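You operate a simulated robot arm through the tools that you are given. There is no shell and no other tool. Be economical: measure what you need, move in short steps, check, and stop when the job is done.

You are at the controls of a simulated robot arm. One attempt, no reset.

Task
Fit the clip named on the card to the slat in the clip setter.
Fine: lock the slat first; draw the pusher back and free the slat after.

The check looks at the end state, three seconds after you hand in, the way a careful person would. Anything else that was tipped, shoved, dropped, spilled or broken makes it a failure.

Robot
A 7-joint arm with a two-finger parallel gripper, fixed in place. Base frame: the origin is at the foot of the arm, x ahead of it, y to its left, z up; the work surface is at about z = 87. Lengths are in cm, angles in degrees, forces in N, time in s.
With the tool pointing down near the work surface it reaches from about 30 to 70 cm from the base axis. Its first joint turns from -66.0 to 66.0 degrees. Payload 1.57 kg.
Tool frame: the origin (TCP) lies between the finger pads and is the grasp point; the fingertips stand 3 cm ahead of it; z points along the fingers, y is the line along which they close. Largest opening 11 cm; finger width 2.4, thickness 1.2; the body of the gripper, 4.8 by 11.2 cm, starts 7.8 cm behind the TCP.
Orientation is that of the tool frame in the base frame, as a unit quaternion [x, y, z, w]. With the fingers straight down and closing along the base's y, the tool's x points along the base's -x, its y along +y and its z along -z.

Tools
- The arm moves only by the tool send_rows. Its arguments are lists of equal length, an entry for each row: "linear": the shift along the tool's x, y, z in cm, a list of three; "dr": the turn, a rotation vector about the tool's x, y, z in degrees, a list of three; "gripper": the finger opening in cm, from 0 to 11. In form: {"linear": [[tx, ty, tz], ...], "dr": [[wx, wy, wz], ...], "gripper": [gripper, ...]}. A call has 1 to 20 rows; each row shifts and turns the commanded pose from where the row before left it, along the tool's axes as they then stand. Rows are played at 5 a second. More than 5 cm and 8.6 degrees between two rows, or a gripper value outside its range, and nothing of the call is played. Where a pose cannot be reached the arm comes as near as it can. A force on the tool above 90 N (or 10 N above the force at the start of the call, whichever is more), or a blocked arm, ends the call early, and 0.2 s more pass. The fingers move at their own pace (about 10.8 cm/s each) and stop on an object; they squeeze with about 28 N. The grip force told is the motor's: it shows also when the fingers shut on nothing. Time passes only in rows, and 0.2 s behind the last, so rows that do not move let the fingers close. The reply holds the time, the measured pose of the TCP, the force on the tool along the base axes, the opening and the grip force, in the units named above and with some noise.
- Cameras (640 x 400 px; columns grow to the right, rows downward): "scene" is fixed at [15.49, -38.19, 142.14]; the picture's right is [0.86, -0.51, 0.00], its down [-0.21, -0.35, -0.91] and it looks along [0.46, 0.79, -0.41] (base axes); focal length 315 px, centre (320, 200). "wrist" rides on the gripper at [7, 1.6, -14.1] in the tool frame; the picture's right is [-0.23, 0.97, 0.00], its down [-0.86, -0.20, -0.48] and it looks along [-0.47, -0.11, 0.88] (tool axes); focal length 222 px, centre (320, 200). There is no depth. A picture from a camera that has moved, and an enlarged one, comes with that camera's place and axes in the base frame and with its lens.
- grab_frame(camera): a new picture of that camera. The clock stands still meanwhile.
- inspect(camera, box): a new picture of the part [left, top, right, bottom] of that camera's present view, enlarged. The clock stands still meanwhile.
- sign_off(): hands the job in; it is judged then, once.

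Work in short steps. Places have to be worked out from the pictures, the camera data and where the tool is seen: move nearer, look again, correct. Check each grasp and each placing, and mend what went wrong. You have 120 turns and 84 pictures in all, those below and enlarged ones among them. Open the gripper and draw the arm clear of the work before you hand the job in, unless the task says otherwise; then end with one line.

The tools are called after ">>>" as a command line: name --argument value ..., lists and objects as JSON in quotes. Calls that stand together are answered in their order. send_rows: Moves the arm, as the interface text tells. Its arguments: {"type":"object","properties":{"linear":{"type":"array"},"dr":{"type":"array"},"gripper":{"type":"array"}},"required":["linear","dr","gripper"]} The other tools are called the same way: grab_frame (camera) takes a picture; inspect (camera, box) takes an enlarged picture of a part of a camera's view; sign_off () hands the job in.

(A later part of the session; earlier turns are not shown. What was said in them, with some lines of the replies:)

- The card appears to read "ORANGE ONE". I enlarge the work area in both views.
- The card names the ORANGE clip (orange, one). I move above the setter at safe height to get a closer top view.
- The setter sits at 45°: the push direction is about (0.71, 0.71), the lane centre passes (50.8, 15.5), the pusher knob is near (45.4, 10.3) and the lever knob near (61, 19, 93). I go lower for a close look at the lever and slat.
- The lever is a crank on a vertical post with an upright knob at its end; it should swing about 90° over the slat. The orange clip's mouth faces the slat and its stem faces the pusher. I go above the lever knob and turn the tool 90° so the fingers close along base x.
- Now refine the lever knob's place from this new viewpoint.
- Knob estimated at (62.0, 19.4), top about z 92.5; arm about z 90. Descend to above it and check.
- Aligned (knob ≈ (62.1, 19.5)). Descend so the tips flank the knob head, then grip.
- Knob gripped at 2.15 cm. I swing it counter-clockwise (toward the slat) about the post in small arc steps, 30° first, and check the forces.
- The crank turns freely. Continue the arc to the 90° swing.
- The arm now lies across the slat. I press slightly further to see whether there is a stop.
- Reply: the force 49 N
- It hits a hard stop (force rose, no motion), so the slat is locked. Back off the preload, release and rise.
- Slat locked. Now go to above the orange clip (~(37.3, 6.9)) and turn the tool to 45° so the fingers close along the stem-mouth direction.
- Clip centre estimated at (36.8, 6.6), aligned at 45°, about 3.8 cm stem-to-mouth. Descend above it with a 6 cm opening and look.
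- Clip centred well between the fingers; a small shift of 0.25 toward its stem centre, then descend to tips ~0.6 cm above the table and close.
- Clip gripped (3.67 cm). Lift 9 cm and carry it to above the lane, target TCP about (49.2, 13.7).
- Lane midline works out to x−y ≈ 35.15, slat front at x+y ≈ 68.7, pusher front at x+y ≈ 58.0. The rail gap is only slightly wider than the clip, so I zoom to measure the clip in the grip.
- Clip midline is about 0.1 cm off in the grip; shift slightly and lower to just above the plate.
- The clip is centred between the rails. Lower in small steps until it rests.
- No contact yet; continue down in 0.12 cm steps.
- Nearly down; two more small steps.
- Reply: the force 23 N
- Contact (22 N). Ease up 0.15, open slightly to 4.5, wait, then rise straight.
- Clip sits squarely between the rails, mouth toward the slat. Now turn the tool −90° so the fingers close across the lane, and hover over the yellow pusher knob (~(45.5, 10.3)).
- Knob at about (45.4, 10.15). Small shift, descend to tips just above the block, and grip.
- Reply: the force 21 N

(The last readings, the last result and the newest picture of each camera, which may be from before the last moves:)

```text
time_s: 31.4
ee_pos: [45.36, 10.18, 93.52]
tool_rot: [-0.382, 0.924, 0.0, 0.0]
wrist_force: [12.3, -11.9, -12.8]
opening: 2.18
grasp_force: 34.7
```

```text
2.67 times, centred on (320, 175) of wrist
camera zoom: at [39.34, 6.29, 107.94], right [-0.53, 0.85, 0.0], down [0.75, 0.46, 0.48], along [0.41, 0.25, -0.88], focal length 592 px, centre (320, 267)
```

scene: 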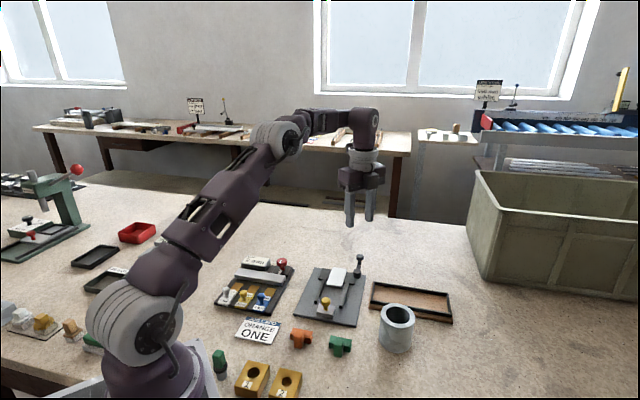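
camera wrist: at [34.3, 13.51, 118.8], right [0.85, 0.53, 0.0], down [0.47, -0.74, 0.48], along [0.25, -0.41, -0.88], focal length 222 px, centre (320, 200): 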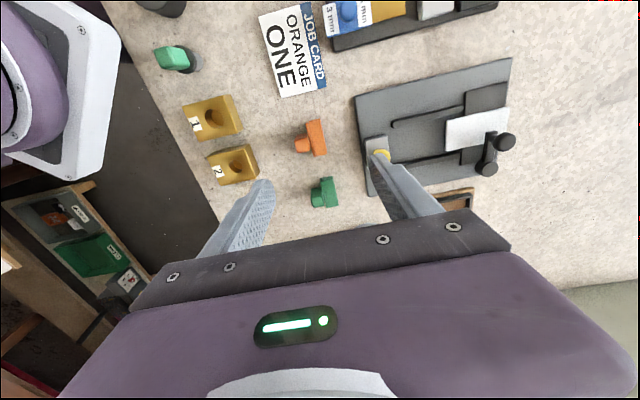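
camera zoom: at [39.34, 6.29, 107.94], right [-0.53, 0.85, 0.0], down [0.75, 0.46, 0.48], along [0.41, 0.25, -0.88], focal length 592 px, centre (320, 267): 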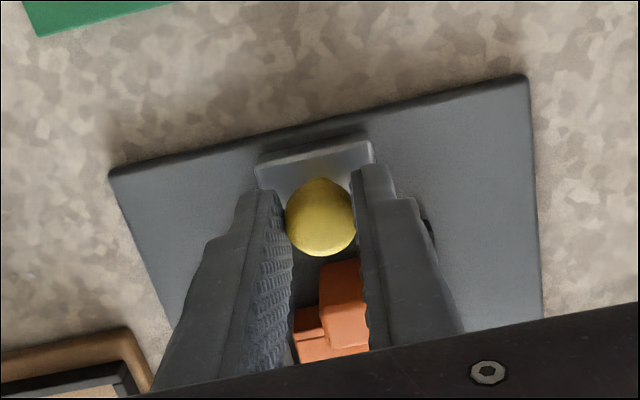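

Knob gripped (2.18). There is a sideways preload, so I shift 0.12 to ease it, then push 1.6 cm along the lane.

>>> send_rows --linear '[[0, -0.12, 0], [-0.4, 0, 0], [-0.4, 0, 0], [-0.4, 0, 0], [-0.4, 0, 0], [0, 0, 0]]' --dr '[[0, 0, 0], [0, 0, 0], [0, 0, 0], [0, 0, 0], [0, 0, 0], [0, 0, 0]]' --gripper '[1, 1, 1, 1, 1, 1]'

>>> inspect --camera "scene" --box '[290, 250, 380, 320]'

```text
time_s: 32.8
ee_pos: [46.69, 11.28, 93.69]
tool_rot: [-0.383, 0.924, 0.0, -0.001]
wrist_force: [-3.6, 2.8, -14.2]
opening: 2.14
grasp_force: 34.4
```

```text
5.71 times, centred on (335, 285) of scene
camera zoom: at [15.5, -38.17, 142.14], right [0.86, -0.51, 0.0], down [-0.21, -0.35, -0.91], along [0.46, 0.79, -0.41], focal length 1802 px, centre (234, -286)
```

zoom: 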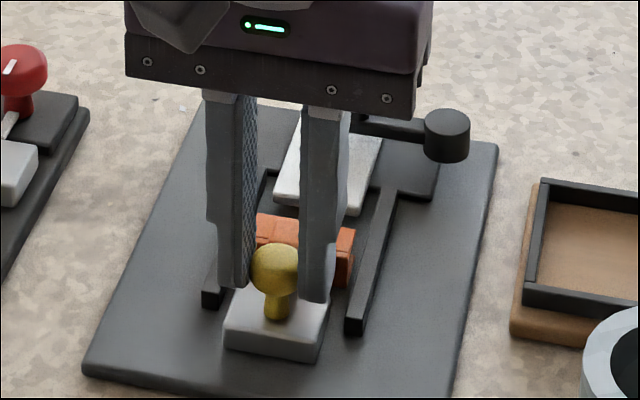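

The slider follows freely. Push 2 cm more.

>>> send_rows --linear '[[-0.4, 0, 0.08], [-0.4, 0, 0], [-0.4, 0, 0], [-0.4, 0, 0], [-0.4, 0, 0], [0, 0, 0]]' --dr '[[0, 0, 0], [0, 0, 0], [0, 0, 0], [0, 0, 0], [0, 0, 0], [0, 0, 0]]' --gripper '[1, 1, 1, 1, 1, 1]'

>>> inspect --camera "scene" --box '[290, 250, 380, 320]'

>>> inspect --camera "wrist" --box '[220, 100, 420, 250]'

```text
time_s: 34.2
ee_pos: [47.96, 12.6, 93.57]
tool_rot: [-0.383, 0.924, 0.0, 0.0]
wrist_force: [-9.7, 10.2, 12.0]
opening: 2.16
grasp_force: 35.4
```

```text
5.71 times, centred on (335, 285) of scene
camera zoom: at [15.44, -38.17, 142.15], right [0.86, -0.51, 0.0], down [-0.21, -0.35, -0.91], along [0.46, 0.79, -0.41], focal length 1802 px, centre (234, -286)
```

zoom: 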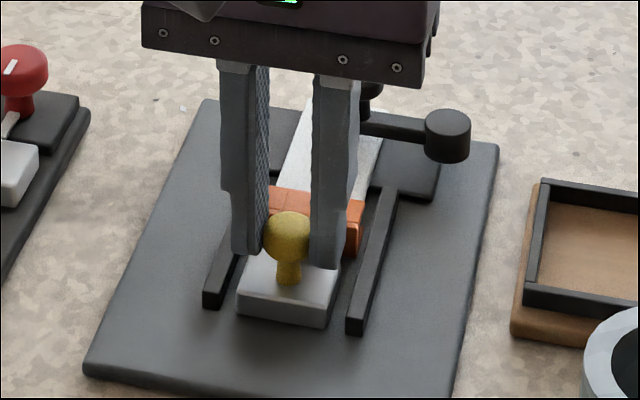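

```text
2.67 times, centred on (320, 175) of wrist
camera zoom: at [41.96, 8.87, 107.93], right [-0.53, 0.85, 0.0], down [0.74, 0.46, 0.48], along [0.41, 0.25, -0.88], focal length 592 px, centre (320, 267)
```

zoom: 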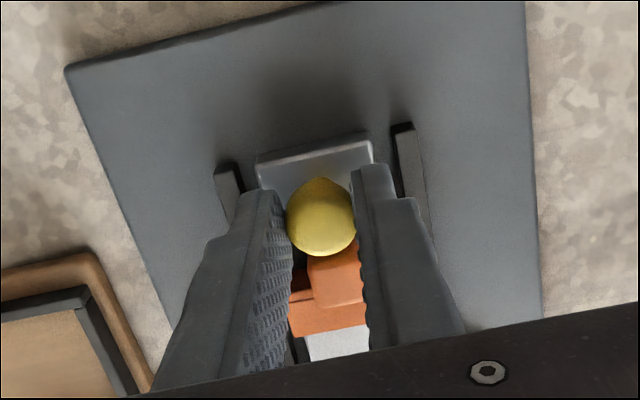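

Clip is moving toward the slat, near contact. Ease sideways and push 1 cm more, watching the force.

>>> send_rows --linear '[[-0.25, 0.08, -0.04], [-0.25, 0, 0], [-0.25, 0, 0], [-0.25, 0, 0], [0, 0, 0]]' --dr '[[0, 0, 0], [0, 0, 0], [0, 0, 0], [0, 0, 0], [0, 0, 0]]' --gripper '[1, 1, 1, 1, 1]'

>>> inspect --camera "scene" --box '[300, 250, 370, 305]'

```text
time_s: 35.4
ee_pos: [48.67, 13.31, 93.6]
tool_rot: [-0.382, 0.924, -0.001, 0.0]
wrist_force: [-4.6, 4.1, 15.6]
opening: 2.15
grasp_force: 34.1
```

```text
7.27 times, centred on (335, 278) of scene
camera zoom: at [15.45, -38.19, 142.15], right [0.86, -0.51, 0.0], down [-0.21, -0.35, -0.91], along [0.46, 0.79, -0.41], focal length 2294 px, centre (211, -364)
```

zoom: 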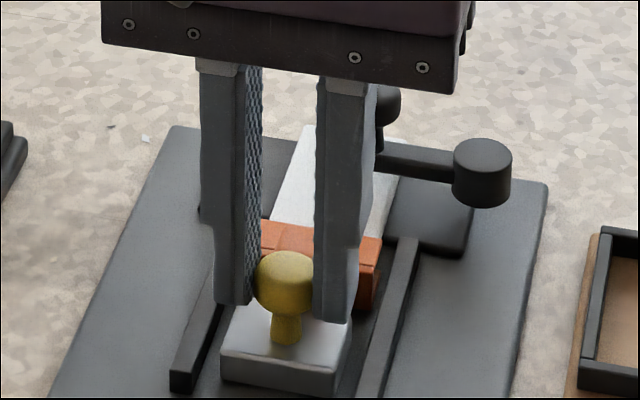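

The mouth is beginning to take the slat's edge with no resistance. Continue in 0.2 cm steps.

>>> send_rows --linear '[[-0.2, 0.03, -0.05], [-0.2, 0, 0], [-0.2, 0, 0], [0, 0, 0]]' --dr '[[0, 0, 0], [0, 0, 0], [0, 0, 0], [0, 0, 0]]' --gripper '[1, 1, 1, 1]'

>>> inspect --camera "scene" --box '[300, 250, 370, 305]'

```text
time_s: 36.4
ee_pos: [49.08, 13.82, 93.68]
tool_rot: [-0.383, 0.924, 0.0, 0.0]
wrist_force: [4.4, -4.4, -12.1]
opening: 2.13
grasp_force: 34.2
```

```text
7.27 times, centred on (335, 278) of scene
camera zoom: at [15.51, -38.19, 142.14], right [0.86, -0.51, 0.0], down [-0.21, -0.35, -0.91], along [0.46, 0.79, -0.41], focal length 2294 px, centre (211, -364)
```

zoom: 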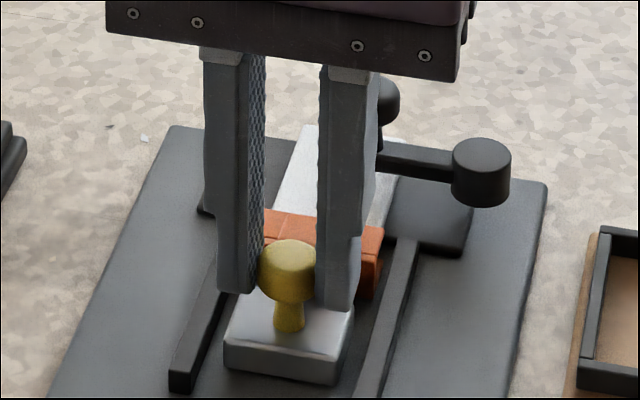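

>>> send_rows --linear '[[-0.2, -0.03, 0.04], [-0.2, 0, 0], [-0.2, 0, 0], [0, 0, 0]]' --dr '[[0, 0, 0], [0, 0, 0], [0, 0, 0], [0, 0, 0]]' --gripper '[1, 1, 1, 1]'

>>> inspect --camera "scene" --box '[300, 250, 370, 305]'

```text
time_s: 37.4
ee_pos: [49.45, 14.02, 93.51]
tool_rot: [-0.383, 0.924, -0.001, -0.003]
wrist_force: [-16.2, -21.2, 0.2]
opening: 2.18
grasp_force: 34.9
```

```text
7.27 times, centred on (335, 278) of scene
camera zoom: at [15.44, -38.24, 142.13], right [0.86, -0.51, 0.0], down [-0.21, -0.35, -0.91], along [0.46, 0.79, -0.41], focal length 2294 px, centre (211, -364)
```

zoom: 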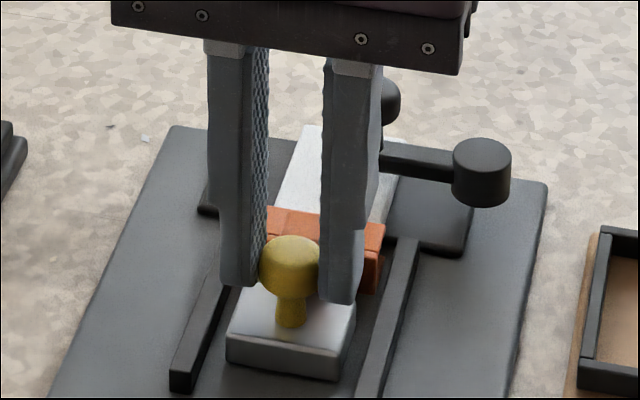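

Resistance of ~26 N now. Keep pushing gently to seat it (a snap or a hard stop).

>>> send_rows --linear '[[-0.15, 0, 0], [-0.15, 0, 0], [0, 0, 0]]' --dr '[[0, 0, 0], [0, 0, 0], [0, 0, 0]]' --gripper '[1, 1, 1]'

```text
time_s: 38.2
ee_pos: [49.61, 14.14, 93.7]
tool_rot: [-0.383, 0.924, 0.0, -0.002]
wrist_force: [-16.8, -21.1, -4.6]
opening: 2.15
grasp_force: 34.3
```

It moved 0.2 cm at constant force – pushing through friction. Continue.

>>> send_rows --linear '[[-0.15, 0, 0], [-0.15, 0, 0], [0, 0, 0]]' --dr '[[0, 0, 0], [0, 0, 0], [0, 0, 0]]' --gripper '[1, 1, 1]'

>>> inspect --camera "scene" --box '[300, 250, 370, 305]'

```text
time_s: 39.0
ee_pos: [49.85, 14.49, 93.66]
tool_rot: [-0.383, 0.924, -0.001, -0.003]
wrist_force: [-17.0, -20.9, -1.4]
opening: 2.17
grasp_force: 34.4
```

```text
7.27 times, centred on (335, 278) of scene
camera zoom: at [15.44, -38.24, 142.13], right [0.86, -0.51, 0.0], down [-0.21, -0.35, -0.91], along [0.46, 0.79, -0.41], focal length 2294 px, centre (211, -364)
```

zoom: 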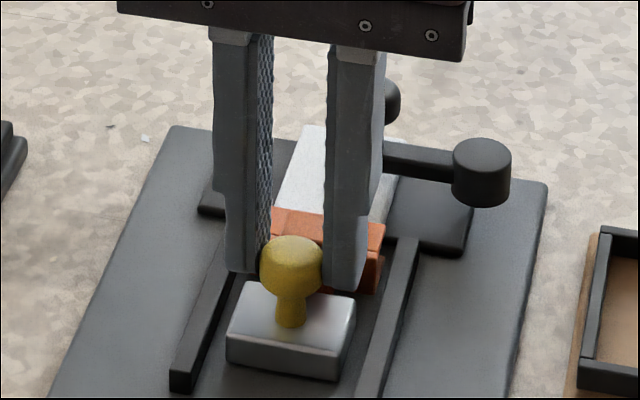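

The block stayed put while the fingers slid on the knob: friction limit ~27 N. I release, rise and look whether the clip is fully seated.

>>> send_rows --linear '[[0.2, 0, 0], [0, 0, 0], [0, 0, 0], [0, 0, -2], [0, 0, -4], [3, 0, -2], [0, 0, 0]]' --dr '[[0, 0, 0], [0, 0, 0], [0, 0, 0], [0, 0, 0], [0, 0, 0], [0, 0, 0], [0, 0, 0]]' --gripper '[1, 4, 4, 4, 4, 4, 4]'

>>> inspect --camera "wrist" --box '[240, 90, 400, 220]'

>>> inspect --camera "scene" --box '[300, 250, 370, 305]'

```text
time_s: 40.6
ee_pos: [47.76, 12.45, 101.59]
tool_rot: [-0.382, 0.924, 0.0, 0.0]
wrist_force: [-0.5, -0.7, -0.2]
opening: 4.0
grasp_force: 0.1
```

```text
3.08 times, centred on (320, 155) of wrist
camera zoom: at [41.68, 8.61, 115.94], right [-0.53, 0.85, 0.0], down [0.75, 0.46, 0.48], along [0.41, 0.25, -0.88], focal length 684 px, centre (320, 338)
```

zoom: 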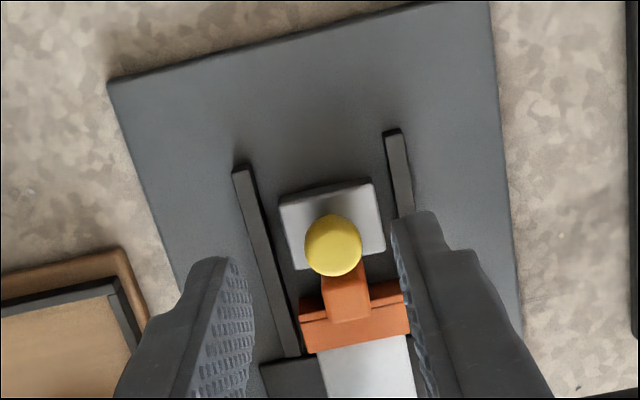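

```text
7.27 times, centred on (335, 278) of scene
camera zoom: at [15.48, -38.19, 142.14], right [0.86, -0.51, 0.0], down [-0.21, -0.35, -0.91], along [0.46, 0.79, -0.41], focal length 2294 px, centre (211, -364)
```

zoom: 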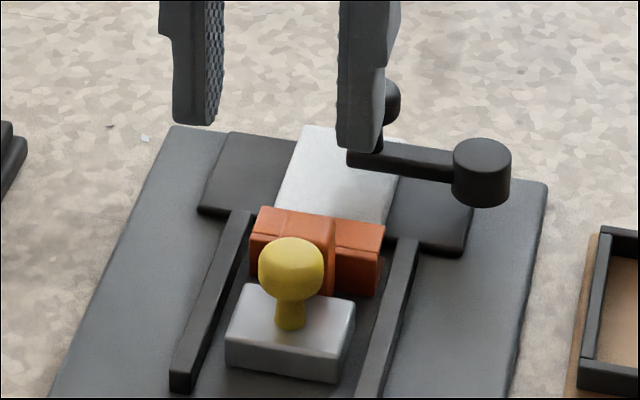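

The slat is about 1.5 cm into the clip and looks almost bottomed. To make sure, I push firmly with closed fingers behind the knob. First get behind it at height.

>>> send_rows --linear '[[1.0, 0, 0], [0, 0, 0], [0, 0, 4], [0, 0, 3], [0, 0, 1.4], [0, 0, 0]]' --dr '[[0, 0, 0], [0, 0, 0], [0, 0, 0], [0, 0, 0], [0, 0, 0], [0, 0, 0]]' --gripper '[0, 0, 0, 0, 0, 0]'

>>> inspect --camera "scene" --box '[290, 250, 380, 320]'

```text
time_s: 42.0
ee_pos: [46.88, 11.75, 93.12]
tool_rot: [-0.383, 0.924, 0.001, 0.0]
wrist_force: [0.3, 0.1, 0.7]
opening: 0.0
grasp_force: 21.1
```

```text
5.71 times, centred on (335, 285) of scene
camera zoom: at [15.49, -38.19, 142.14], right [0.86, -0.51, 0.0], down [-0.21, -0.35, -0.91], along [0.46, 0.79, -0.41], focal length 1802 px, centre (234, -286)
```

zoom: 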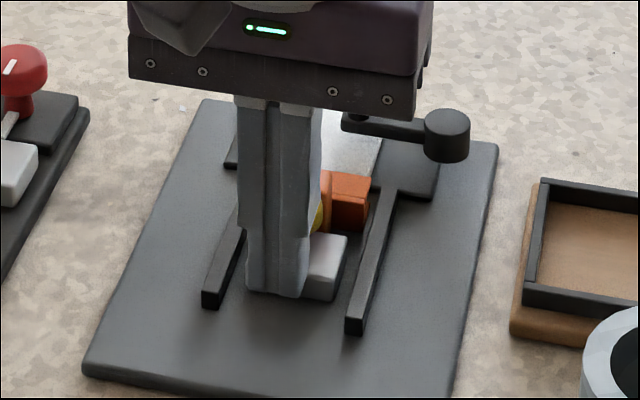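

Fingers are behind the knob. Push forward in small steps.

>>> send_rows --linear '[[-0.3, 0, 0], [-0.3, 0, 0], [-0.15, 0, 0], [0, 0, 0]]' --dr '[[0, 0, 0], [0, 0, 0], [0, 0, 0], [0, 0, 0]]' --gripper '[0, 0, 0, 0]'

```text
time_s: 43.0
ee_pos: [47.55, 12.14, 93.26]
tool_rot: [-0.383, 0.924, -0.001, 0.0]
wrist_force: [-0.3, -0.3, -1.1]
opening: 0.0
grasp_force: 21.1
```

>>> send_rows --linear '[[-0.15, 0, 0], [-0.15, 0, 0], [-0.15, 0, 0], [0, 0, 0]]' --dr '[[0, 0, 0], [0, 0, 0], [0, 0, 0], [0, 0, 0]]' --gripper '[0, 0, 0, 0]'

```text
time_s: 44.0
ee_pos: [47.73, 12.42, 93.25]
tool_rot: [-0.384, 0.924, -0.001, -0.002]
wrist_force: [-9.4, -9.6, 1.8]
opening: 0.0
grasp_force: 21.1
```

Contact (13 N). Push on.

>>> send_rows --linear '[[-0.12, 0, 0], [-0.12, 0, 0], [-0.12, 0, 0], [0, 0, 0]]' --dr '[[0, 0, 0], [0, 0, 0], [0, 0, 0], [0, 0, 0]]' --gripper '[0, 0, 0, 0]'

>>> inspect --camera "scene" --box '[300, 250, 370, 305]'

```text
time_s: 45.0
ee_pos: [47.83, 12.58, 93.25]
tool_rot: [-0.383, 0.924, -0.001, -0.004]
wrist_force: [-27.3, -29.9, 14.3]
opening: 0.0
grasp_force: 21.0
```

```text
7.27 times, centred on (335, 278) of scene
camera zoom: at [15.39, -38.27, 142.13], right [0.86, -0.51, 0.0], down [-0.2, -0.35, -0.91], along [0.46, 0.79, -0.41], focal length 2294 px, centre (211, -364)
```

zoom: 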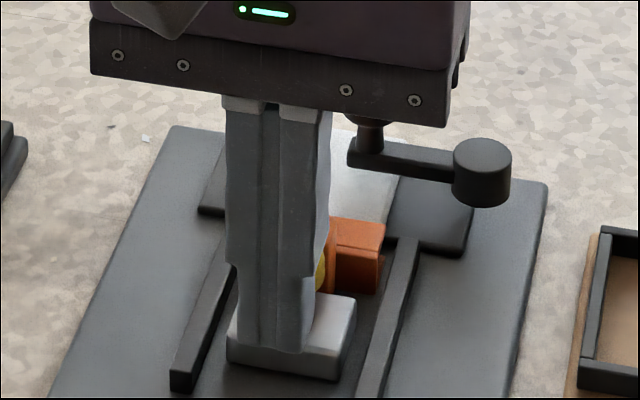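

At 40 N nothing has moved. One more firmer push, staying below 75 N.

>>> send_rows --linear '[[-0.12, 0, 0], [-0.12, 0, 0], [-0.12, 0, 0], [0, 0, 0]]' --dr '[[0, 0, 0], [0, 0, 0], [0, 0, 0], [0, 0, 0]]' --gripper '[0, 0, 0, 0]'

>>> inspect --camera "scene" --box '[300, 250, 370, 305]'

```text
time_s: 46.0
ee_pos: [47.84, 12.51, 93.2]
tool_rot: [-0.382, 0.924, -0.003, -0.009]
wrist_force: [-32.1, -47.2, 20.4]
opening: 0.0
grasp_force: 21.0
```

```text
7.27 times, centred on (335, 278) of scene
camera zoom: at [15.37, -38.32, 142.12], right [0.86, -0.51, 0.0], down [-0.2, -0.35, -0.91], along [0.46, 0.79, -0.4], focal length 2294 px, centre (211, -364)
```

zoom: 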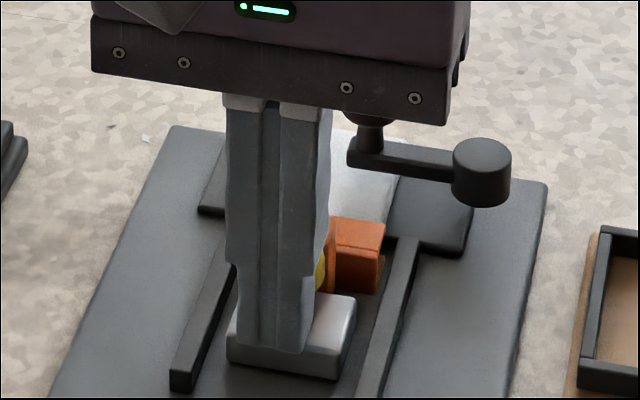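

A hard stop: the clip is fully seated. Back off, rise and reposition over the knob (≈(49.3, 13.9)).

>>> send_rows --linear '[[0.5, 0, 0], [0.7, 0, 0], [0, 0, -4], [0, 0, -3], [-3.3, 0, 0], [0, 0, 0]]' --dr '[[0, 0, 0], [0, 0, 0], [0, 0, 0], [0, 0, 0], [0, 0, 0], [0, 0, 0]]' --gripper '[0, 0, 0, 4.2, 4.2, 4.2]'

>>> inspect --camera "wrist" --box '[240, 90, 400, 220]'

```text
time_s: 47.4
ee_pos: [49.85, 14.61, 100.24]
tool_rot: [-0.383, 0.924, 0.0, -0.001]
wrist_force: [0.5, -0.3, -0.2]
opening: 4.2
grasp_force: 0.1
```

```text
3.08 times, centred on (320, 155) of wrist
camera zoom: at [43.8, 10.78, 114.55], right [-0.53, 0.85, 0.0], down [0.75, 0.46, 0.48], along [0.41, 0.25, -0.88], focal length 684 px, centre (320, 338)
```

zoom: 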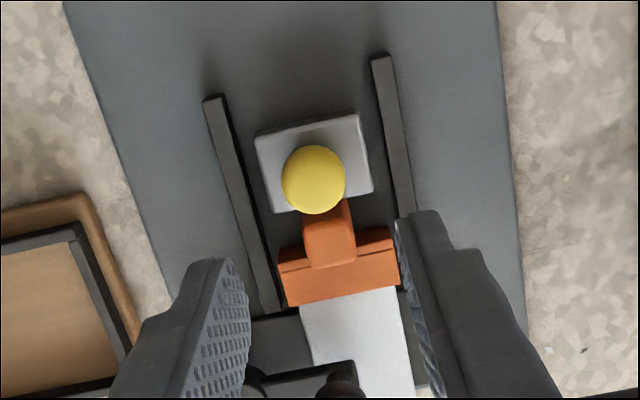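

Knob at (49.2, 13.9). Shift back 1.05, descend and grip.

>>> send_rows --linear '[[1.05, -0.04, 3], [0, 0, 2.5], [0, 0, 1.1], [0, 0, 0], [0, 0, 0], [0, 0, 0], [0, 0, 0]]' --dr '[[0, 0, 0], [0, 0, 0], [0, 0, 0], [0, 0, 0], [0, 0, 0], [0, 0, 0], [0, 0, 0]]' --gripper '[4.2, 4.2, 4.2, 4.2, 1, 1, 1]'

```text
time_s: 49.0
ee_pos: [49.18, 13.82, 93.64]
tool_rot: [-0.383, 0.924, 0.0, 0.0]
wrist_force: [2.7, -2.5, -5.4]
opening: 2.15
grasp_force: 35.0
```

Gripped with little preload. Draw the pusher back 5.4 cm along the lane to its start.

>>> send_rows --linear '[[0.4, 0, 0], [0.5, 0, 0], [0.5, 0, 0], [0.5, 0, 0], [0.5, 0, 0], [0.5, 0, 0], [0.5, 0, 0], [0.5, 0, 0], [0.5, 0, 0], [0.5, 0, 0], [0.4, 0, 0], [0, 0, 0]]' --dr '[[0, 0, 0], [0, 0, 0], [0, 0, 0], [0, 0, 0], [0, 0, 0], [0, 0, 0], [0, 0, 0], [0, 0, 0], [0, 0, 0], [0, 0, 0], [0, 0, 0], [0, 0, 0]]' --gripper '[1, 1, 1, 1, 1, 1, 1, 1, 1, 1, 1, 1]'

>>> inspect --camera "scene" --box '[290, 250, 380, 320]'

```text
time_s: 51.6
ee_pos: [45.36, 9.92, 93.65]
tool_rot: [-0.382, 0.924, 0.0, 0.0]
wrist_force: [-2.6, 3.3, 20.0]
opening: 2.14
grasp_force: 34.5
```

```text
5.71 times, centred on (335, 285) of scene
camera zoom: at [15.45, -38.19, 142.15], right [0.86, -0.51, 0.0], down [-0.21, -0.35, -0.91], along [0.46, 0.79, -0.41], focal length 1802 px, centre (234, -286)
```

zoom: 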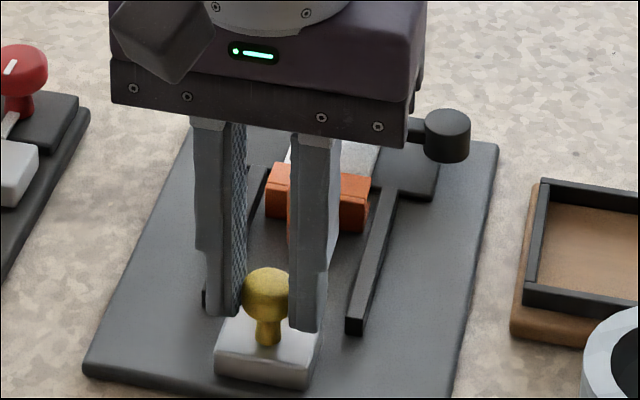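

Pusher back at its starting place. Nudge 0.15 to the stop, release and rise, then turn −45° so fingers close along base x again for the lever.

>>> send_rows --linear '[[0.15, 0, 0], [0, 0, 0], [0, 0, 0], [0, 0, -2], [0, 0, -4], [0, 0, -4], [0, 0, 0], [0, 0, 0], [0, 0, 0], [0, 0, 0], [0, 0, 0], [0, 0, 0], [0, 0, 0]]' --dr '[[0, 0, 0], [0, 0, 0], [0, 0, 0], [0, 0, 0], [0, 0, 0], [0, 0, 0], [0, 0, -7.5], [0, 0, -7.5], [0, 0, -7.5], [0, 0, -7.5], [0, 0, -7.5], [0, 0, -7.5], [0, 0, 0]]' --gripper '[1, 4.2, 4.2, 4.2, 4.2, 4.2, 4.2, 4.2, 4.2, 4.2, 4.2, 4.2, 4.2]'

>>> inspect --camera "scene" --box '[290, 250, 380, 320]'

```text
time_s: 54.4
ee_pos: [45.35, 10.01, 103.56]
tool_rot: [0.707, -0.707, 0.0, 0.0]
wrist_force: [-1.1, 0.4, 0.3]
opening: 4.21
grasp_force: 0.1
```

```text
5.71 times, centred on (335, 285) of scene
camera zoom: at [15.49, -38.19, 142.14], right [0.86, -0.51, 0.0], down [-0.21, -0.35, -0.91], along [0.46, 0.79, -0.41], focal length 1802 px, centre (234, -286)
```

zoom: 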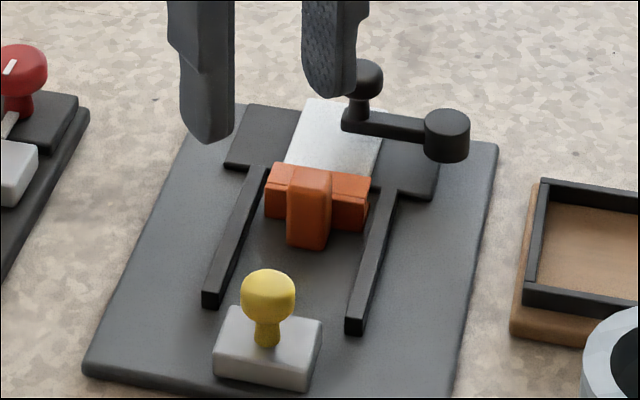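

Clip is on the slat and the pusher is drawn back. Move over the lever knob (≈(56.1, 19.7)).

>>> send_rows --linear '[[-2.41, -2.69, 0], [-2.41, -2.69, 0], [-2.41, -2.69, 0], [-2.41, -2.69, 0], [0, 0, 2], [0, 0, 0]]' --dr '[[0, 0, 0], [0, 0, 0], [0, 0, 0], [0, 0, 0], [0, 0, 0], [0, 0, 0]]' --gripper '[3.8, 3.8, 3.8, 3.8, 3.8, 3.8]'

>>> inspect --camera "wrist" --box '[220, 80, 420, 230]'

```text
time_s: 55.8
ee_pos: [55.89, 19.42, 101.6]
tool_rot: [-0.707, 0.708, 0.0, 0.0]
wrist_force: [0.5, 0.3, 0.4]
opening: 3.79
grasp_force: 0.1
```

```text
2.67 times, centred on (320, 155) of wrist
camera zoom: at [54.4, 12.52, 115.96], right [-0.97, 0.23, 0.0], down [0.2, 0.86, 0.48], along [0.11, 0.47, -0.88], focal length 592 px, centre (320, 320)
```

zoom: 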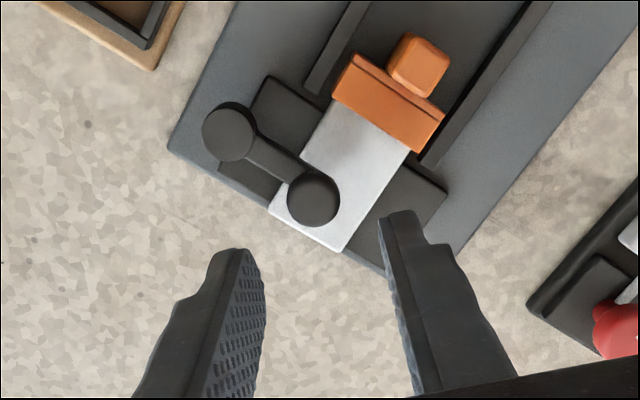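

Knob at (56.3, 19.5). Adjust, descend and grip.

>>> send_rows --linear '[[-0.12, -0.35, 3], [0, 0, 3], [0, 0, 2], [0, 0, 0], [0, 0, 0], [0, 0, 0], [0, 0, 0]]' --dr '[[0, 0, 0], [0, 0, 0], [0, 0, 0], [0, 0, 0], [0, 0, 0], [0, 0, 0], [0, 0, 0]]' --gripper '[3.8, 3.8, 3.8, 3.8, 1, 1, 1]'

```text
time_s: 57.4
ee_pos: [56.35, 19.73, 93.63]
tool_rot: [0.707, -0.707, 0.0, 0.002]
wrist_force: [-7.9, 3.6, -4.9]
opening: 2.15
grasp_force: 34.6
```

Gripped. Swing the lever back clockwise along the same arc to its starting place.

>>> send_rows --linear '[[-0.47, -0.56, 0], [-0.37, -0.635, 0], [-0.25, -0.69, 0], [-0.13, -0.72, 0], [0, -0.73, 0], [0.13, -0.72, 0], [0.25, -0.69, 0], [0.37, -0.635, 0], [0.47, -0.56, 0], [0, 0, 0]]' --dr '[[0, 0, 0], [0, 0, 0], [0, 0, 0], [0, 0, 0], [0, 0, 0], [0, 0, 0], [0, 0, 0], [0, 0, 0], [0, 0, 0], [0, 0, 0]]' --gripper '[1, 1, 1, 1, 1, 1, 1, 1, 1, 1]'

>>> inspect --camera "scene" --box '[300, 230, 400, 310]'

```text
time_s: 59.6
ee_pos: [62.22, 19.7, 93.62]
tool_rot: [0.708, -0.706, -0.001, 0.0]
wrist_force: [-15.9, 7.4, 3.3]
opening: 2.16
grasp_force: 34.3
```

```text
5.00 times, centred on (350, 270) of scene
camera zoom: at [15.44, -38.17, 142.15], right [0.86, -0.51, 0.0], down [-0.21, -0.35, -0.91], along [0.46, 0.79, -0.41], focal length 1577 px, centre (170, -150)
```

zoom: 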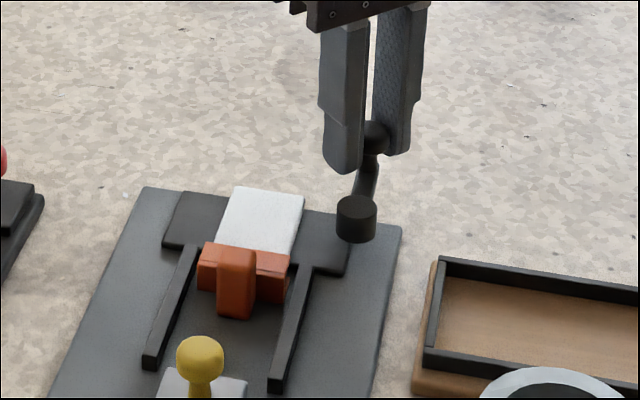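

Lever is back at its open stop and the slat is free with the clip on it. Release, rise and draw the arm clear.

>>> send_rows --linear '[[0, 0.1, 0], [0, 0, 0], [0, 0, 0], [0, 0, 0], [0, 0, -2], [0, 0, -4], [0, 0, -4.5], [0, 0, -4.5], [0, 0, -4.5], [0, 4, 0], [0, 4, 0], [0, 0, 0]]' --dr '[[0, 0, 0], [0, 0, 0], [0, 0, 0], [0, 0, 0], [0, 0, 0], [0, 0, 0], [0, 0, 0], [0, 0, 0], [0, 0, 0], [0, 0, 0], [0, 0, 0], [0, 0, 0]]' --gripper '[1, 4.2, 4.2, 4.2, 4.2, 4.2, 4.2, 6, 8, 8, 8, 8]'

>>> grab_frame --camera "scene"

>>> inspect --camera "scene" --box '[300, 240, 380, 320]'

>>> inspect --camera "wrist" --box '[200, 50, 440, 230]'

```text
time_s: 62.2
ee_pos: [52.39, 18.67, 111.28]
tool_rot: [-0.707, 0.707, 0.0, 0.0]
wrist_force: [0.3, -0.5, 0.0]
opening: 8.0
grasp_force: 0.0
out of reach, approached as far as the arm can: row 9
```

```text
22 pictures are left
```

scene: 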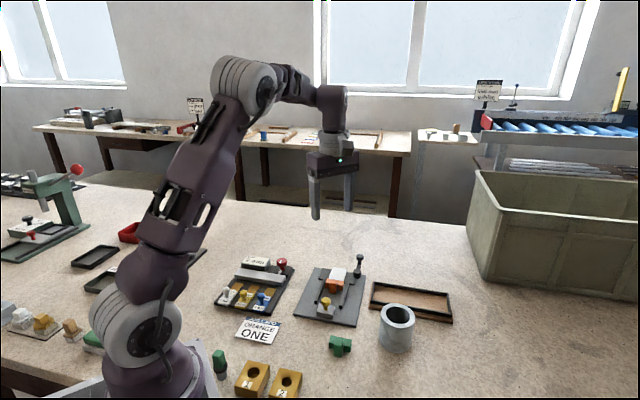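

```text
5.00 times, centred on (340, 280) of scene
camera zoom: at [15.48, -38.19, 142.14], right [0.86, -0.51, 0.0], down [-0.21, -0.35, -0.91], along [0.46, 0.79, -0.41], focal length 1577 px, centre (220, -200)
```

zoom: 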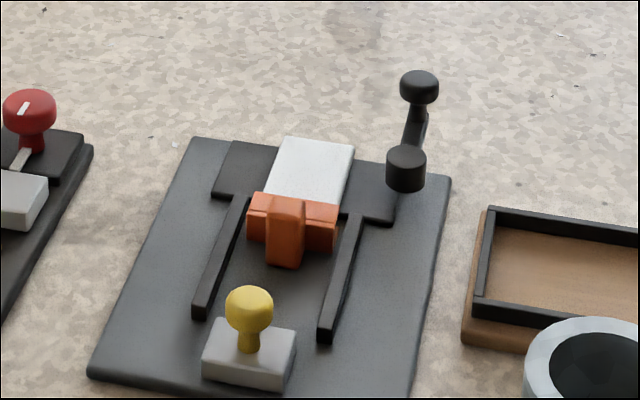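

```text
2.22 times, centred on (320, 140) of wrist
camera zoom: at [50.72, 11.62, 125.52], right [-0.97, 0.23, 0.0], down [0.2, 0.85, 0.48], along [0.11, 0.47, -0.88], focal length 494 px, centre (320, 333)
```

zoom: 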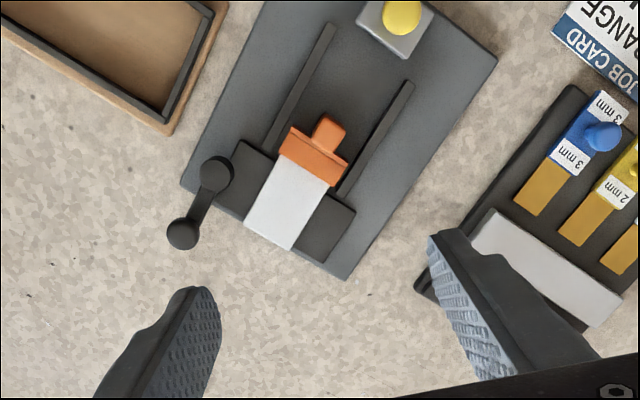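

The clip is seated, the pusher is back, the lever is open and nothing else has moved. The gripper is open and clear, so I hand the job in.

>>> sign_off

```text
The job is handed in.
```

The orange clip named on the card is fitted to the slat; I locked the slat first, pushed the clip on to a hard stop, then drew the pusher back and freed the slat.
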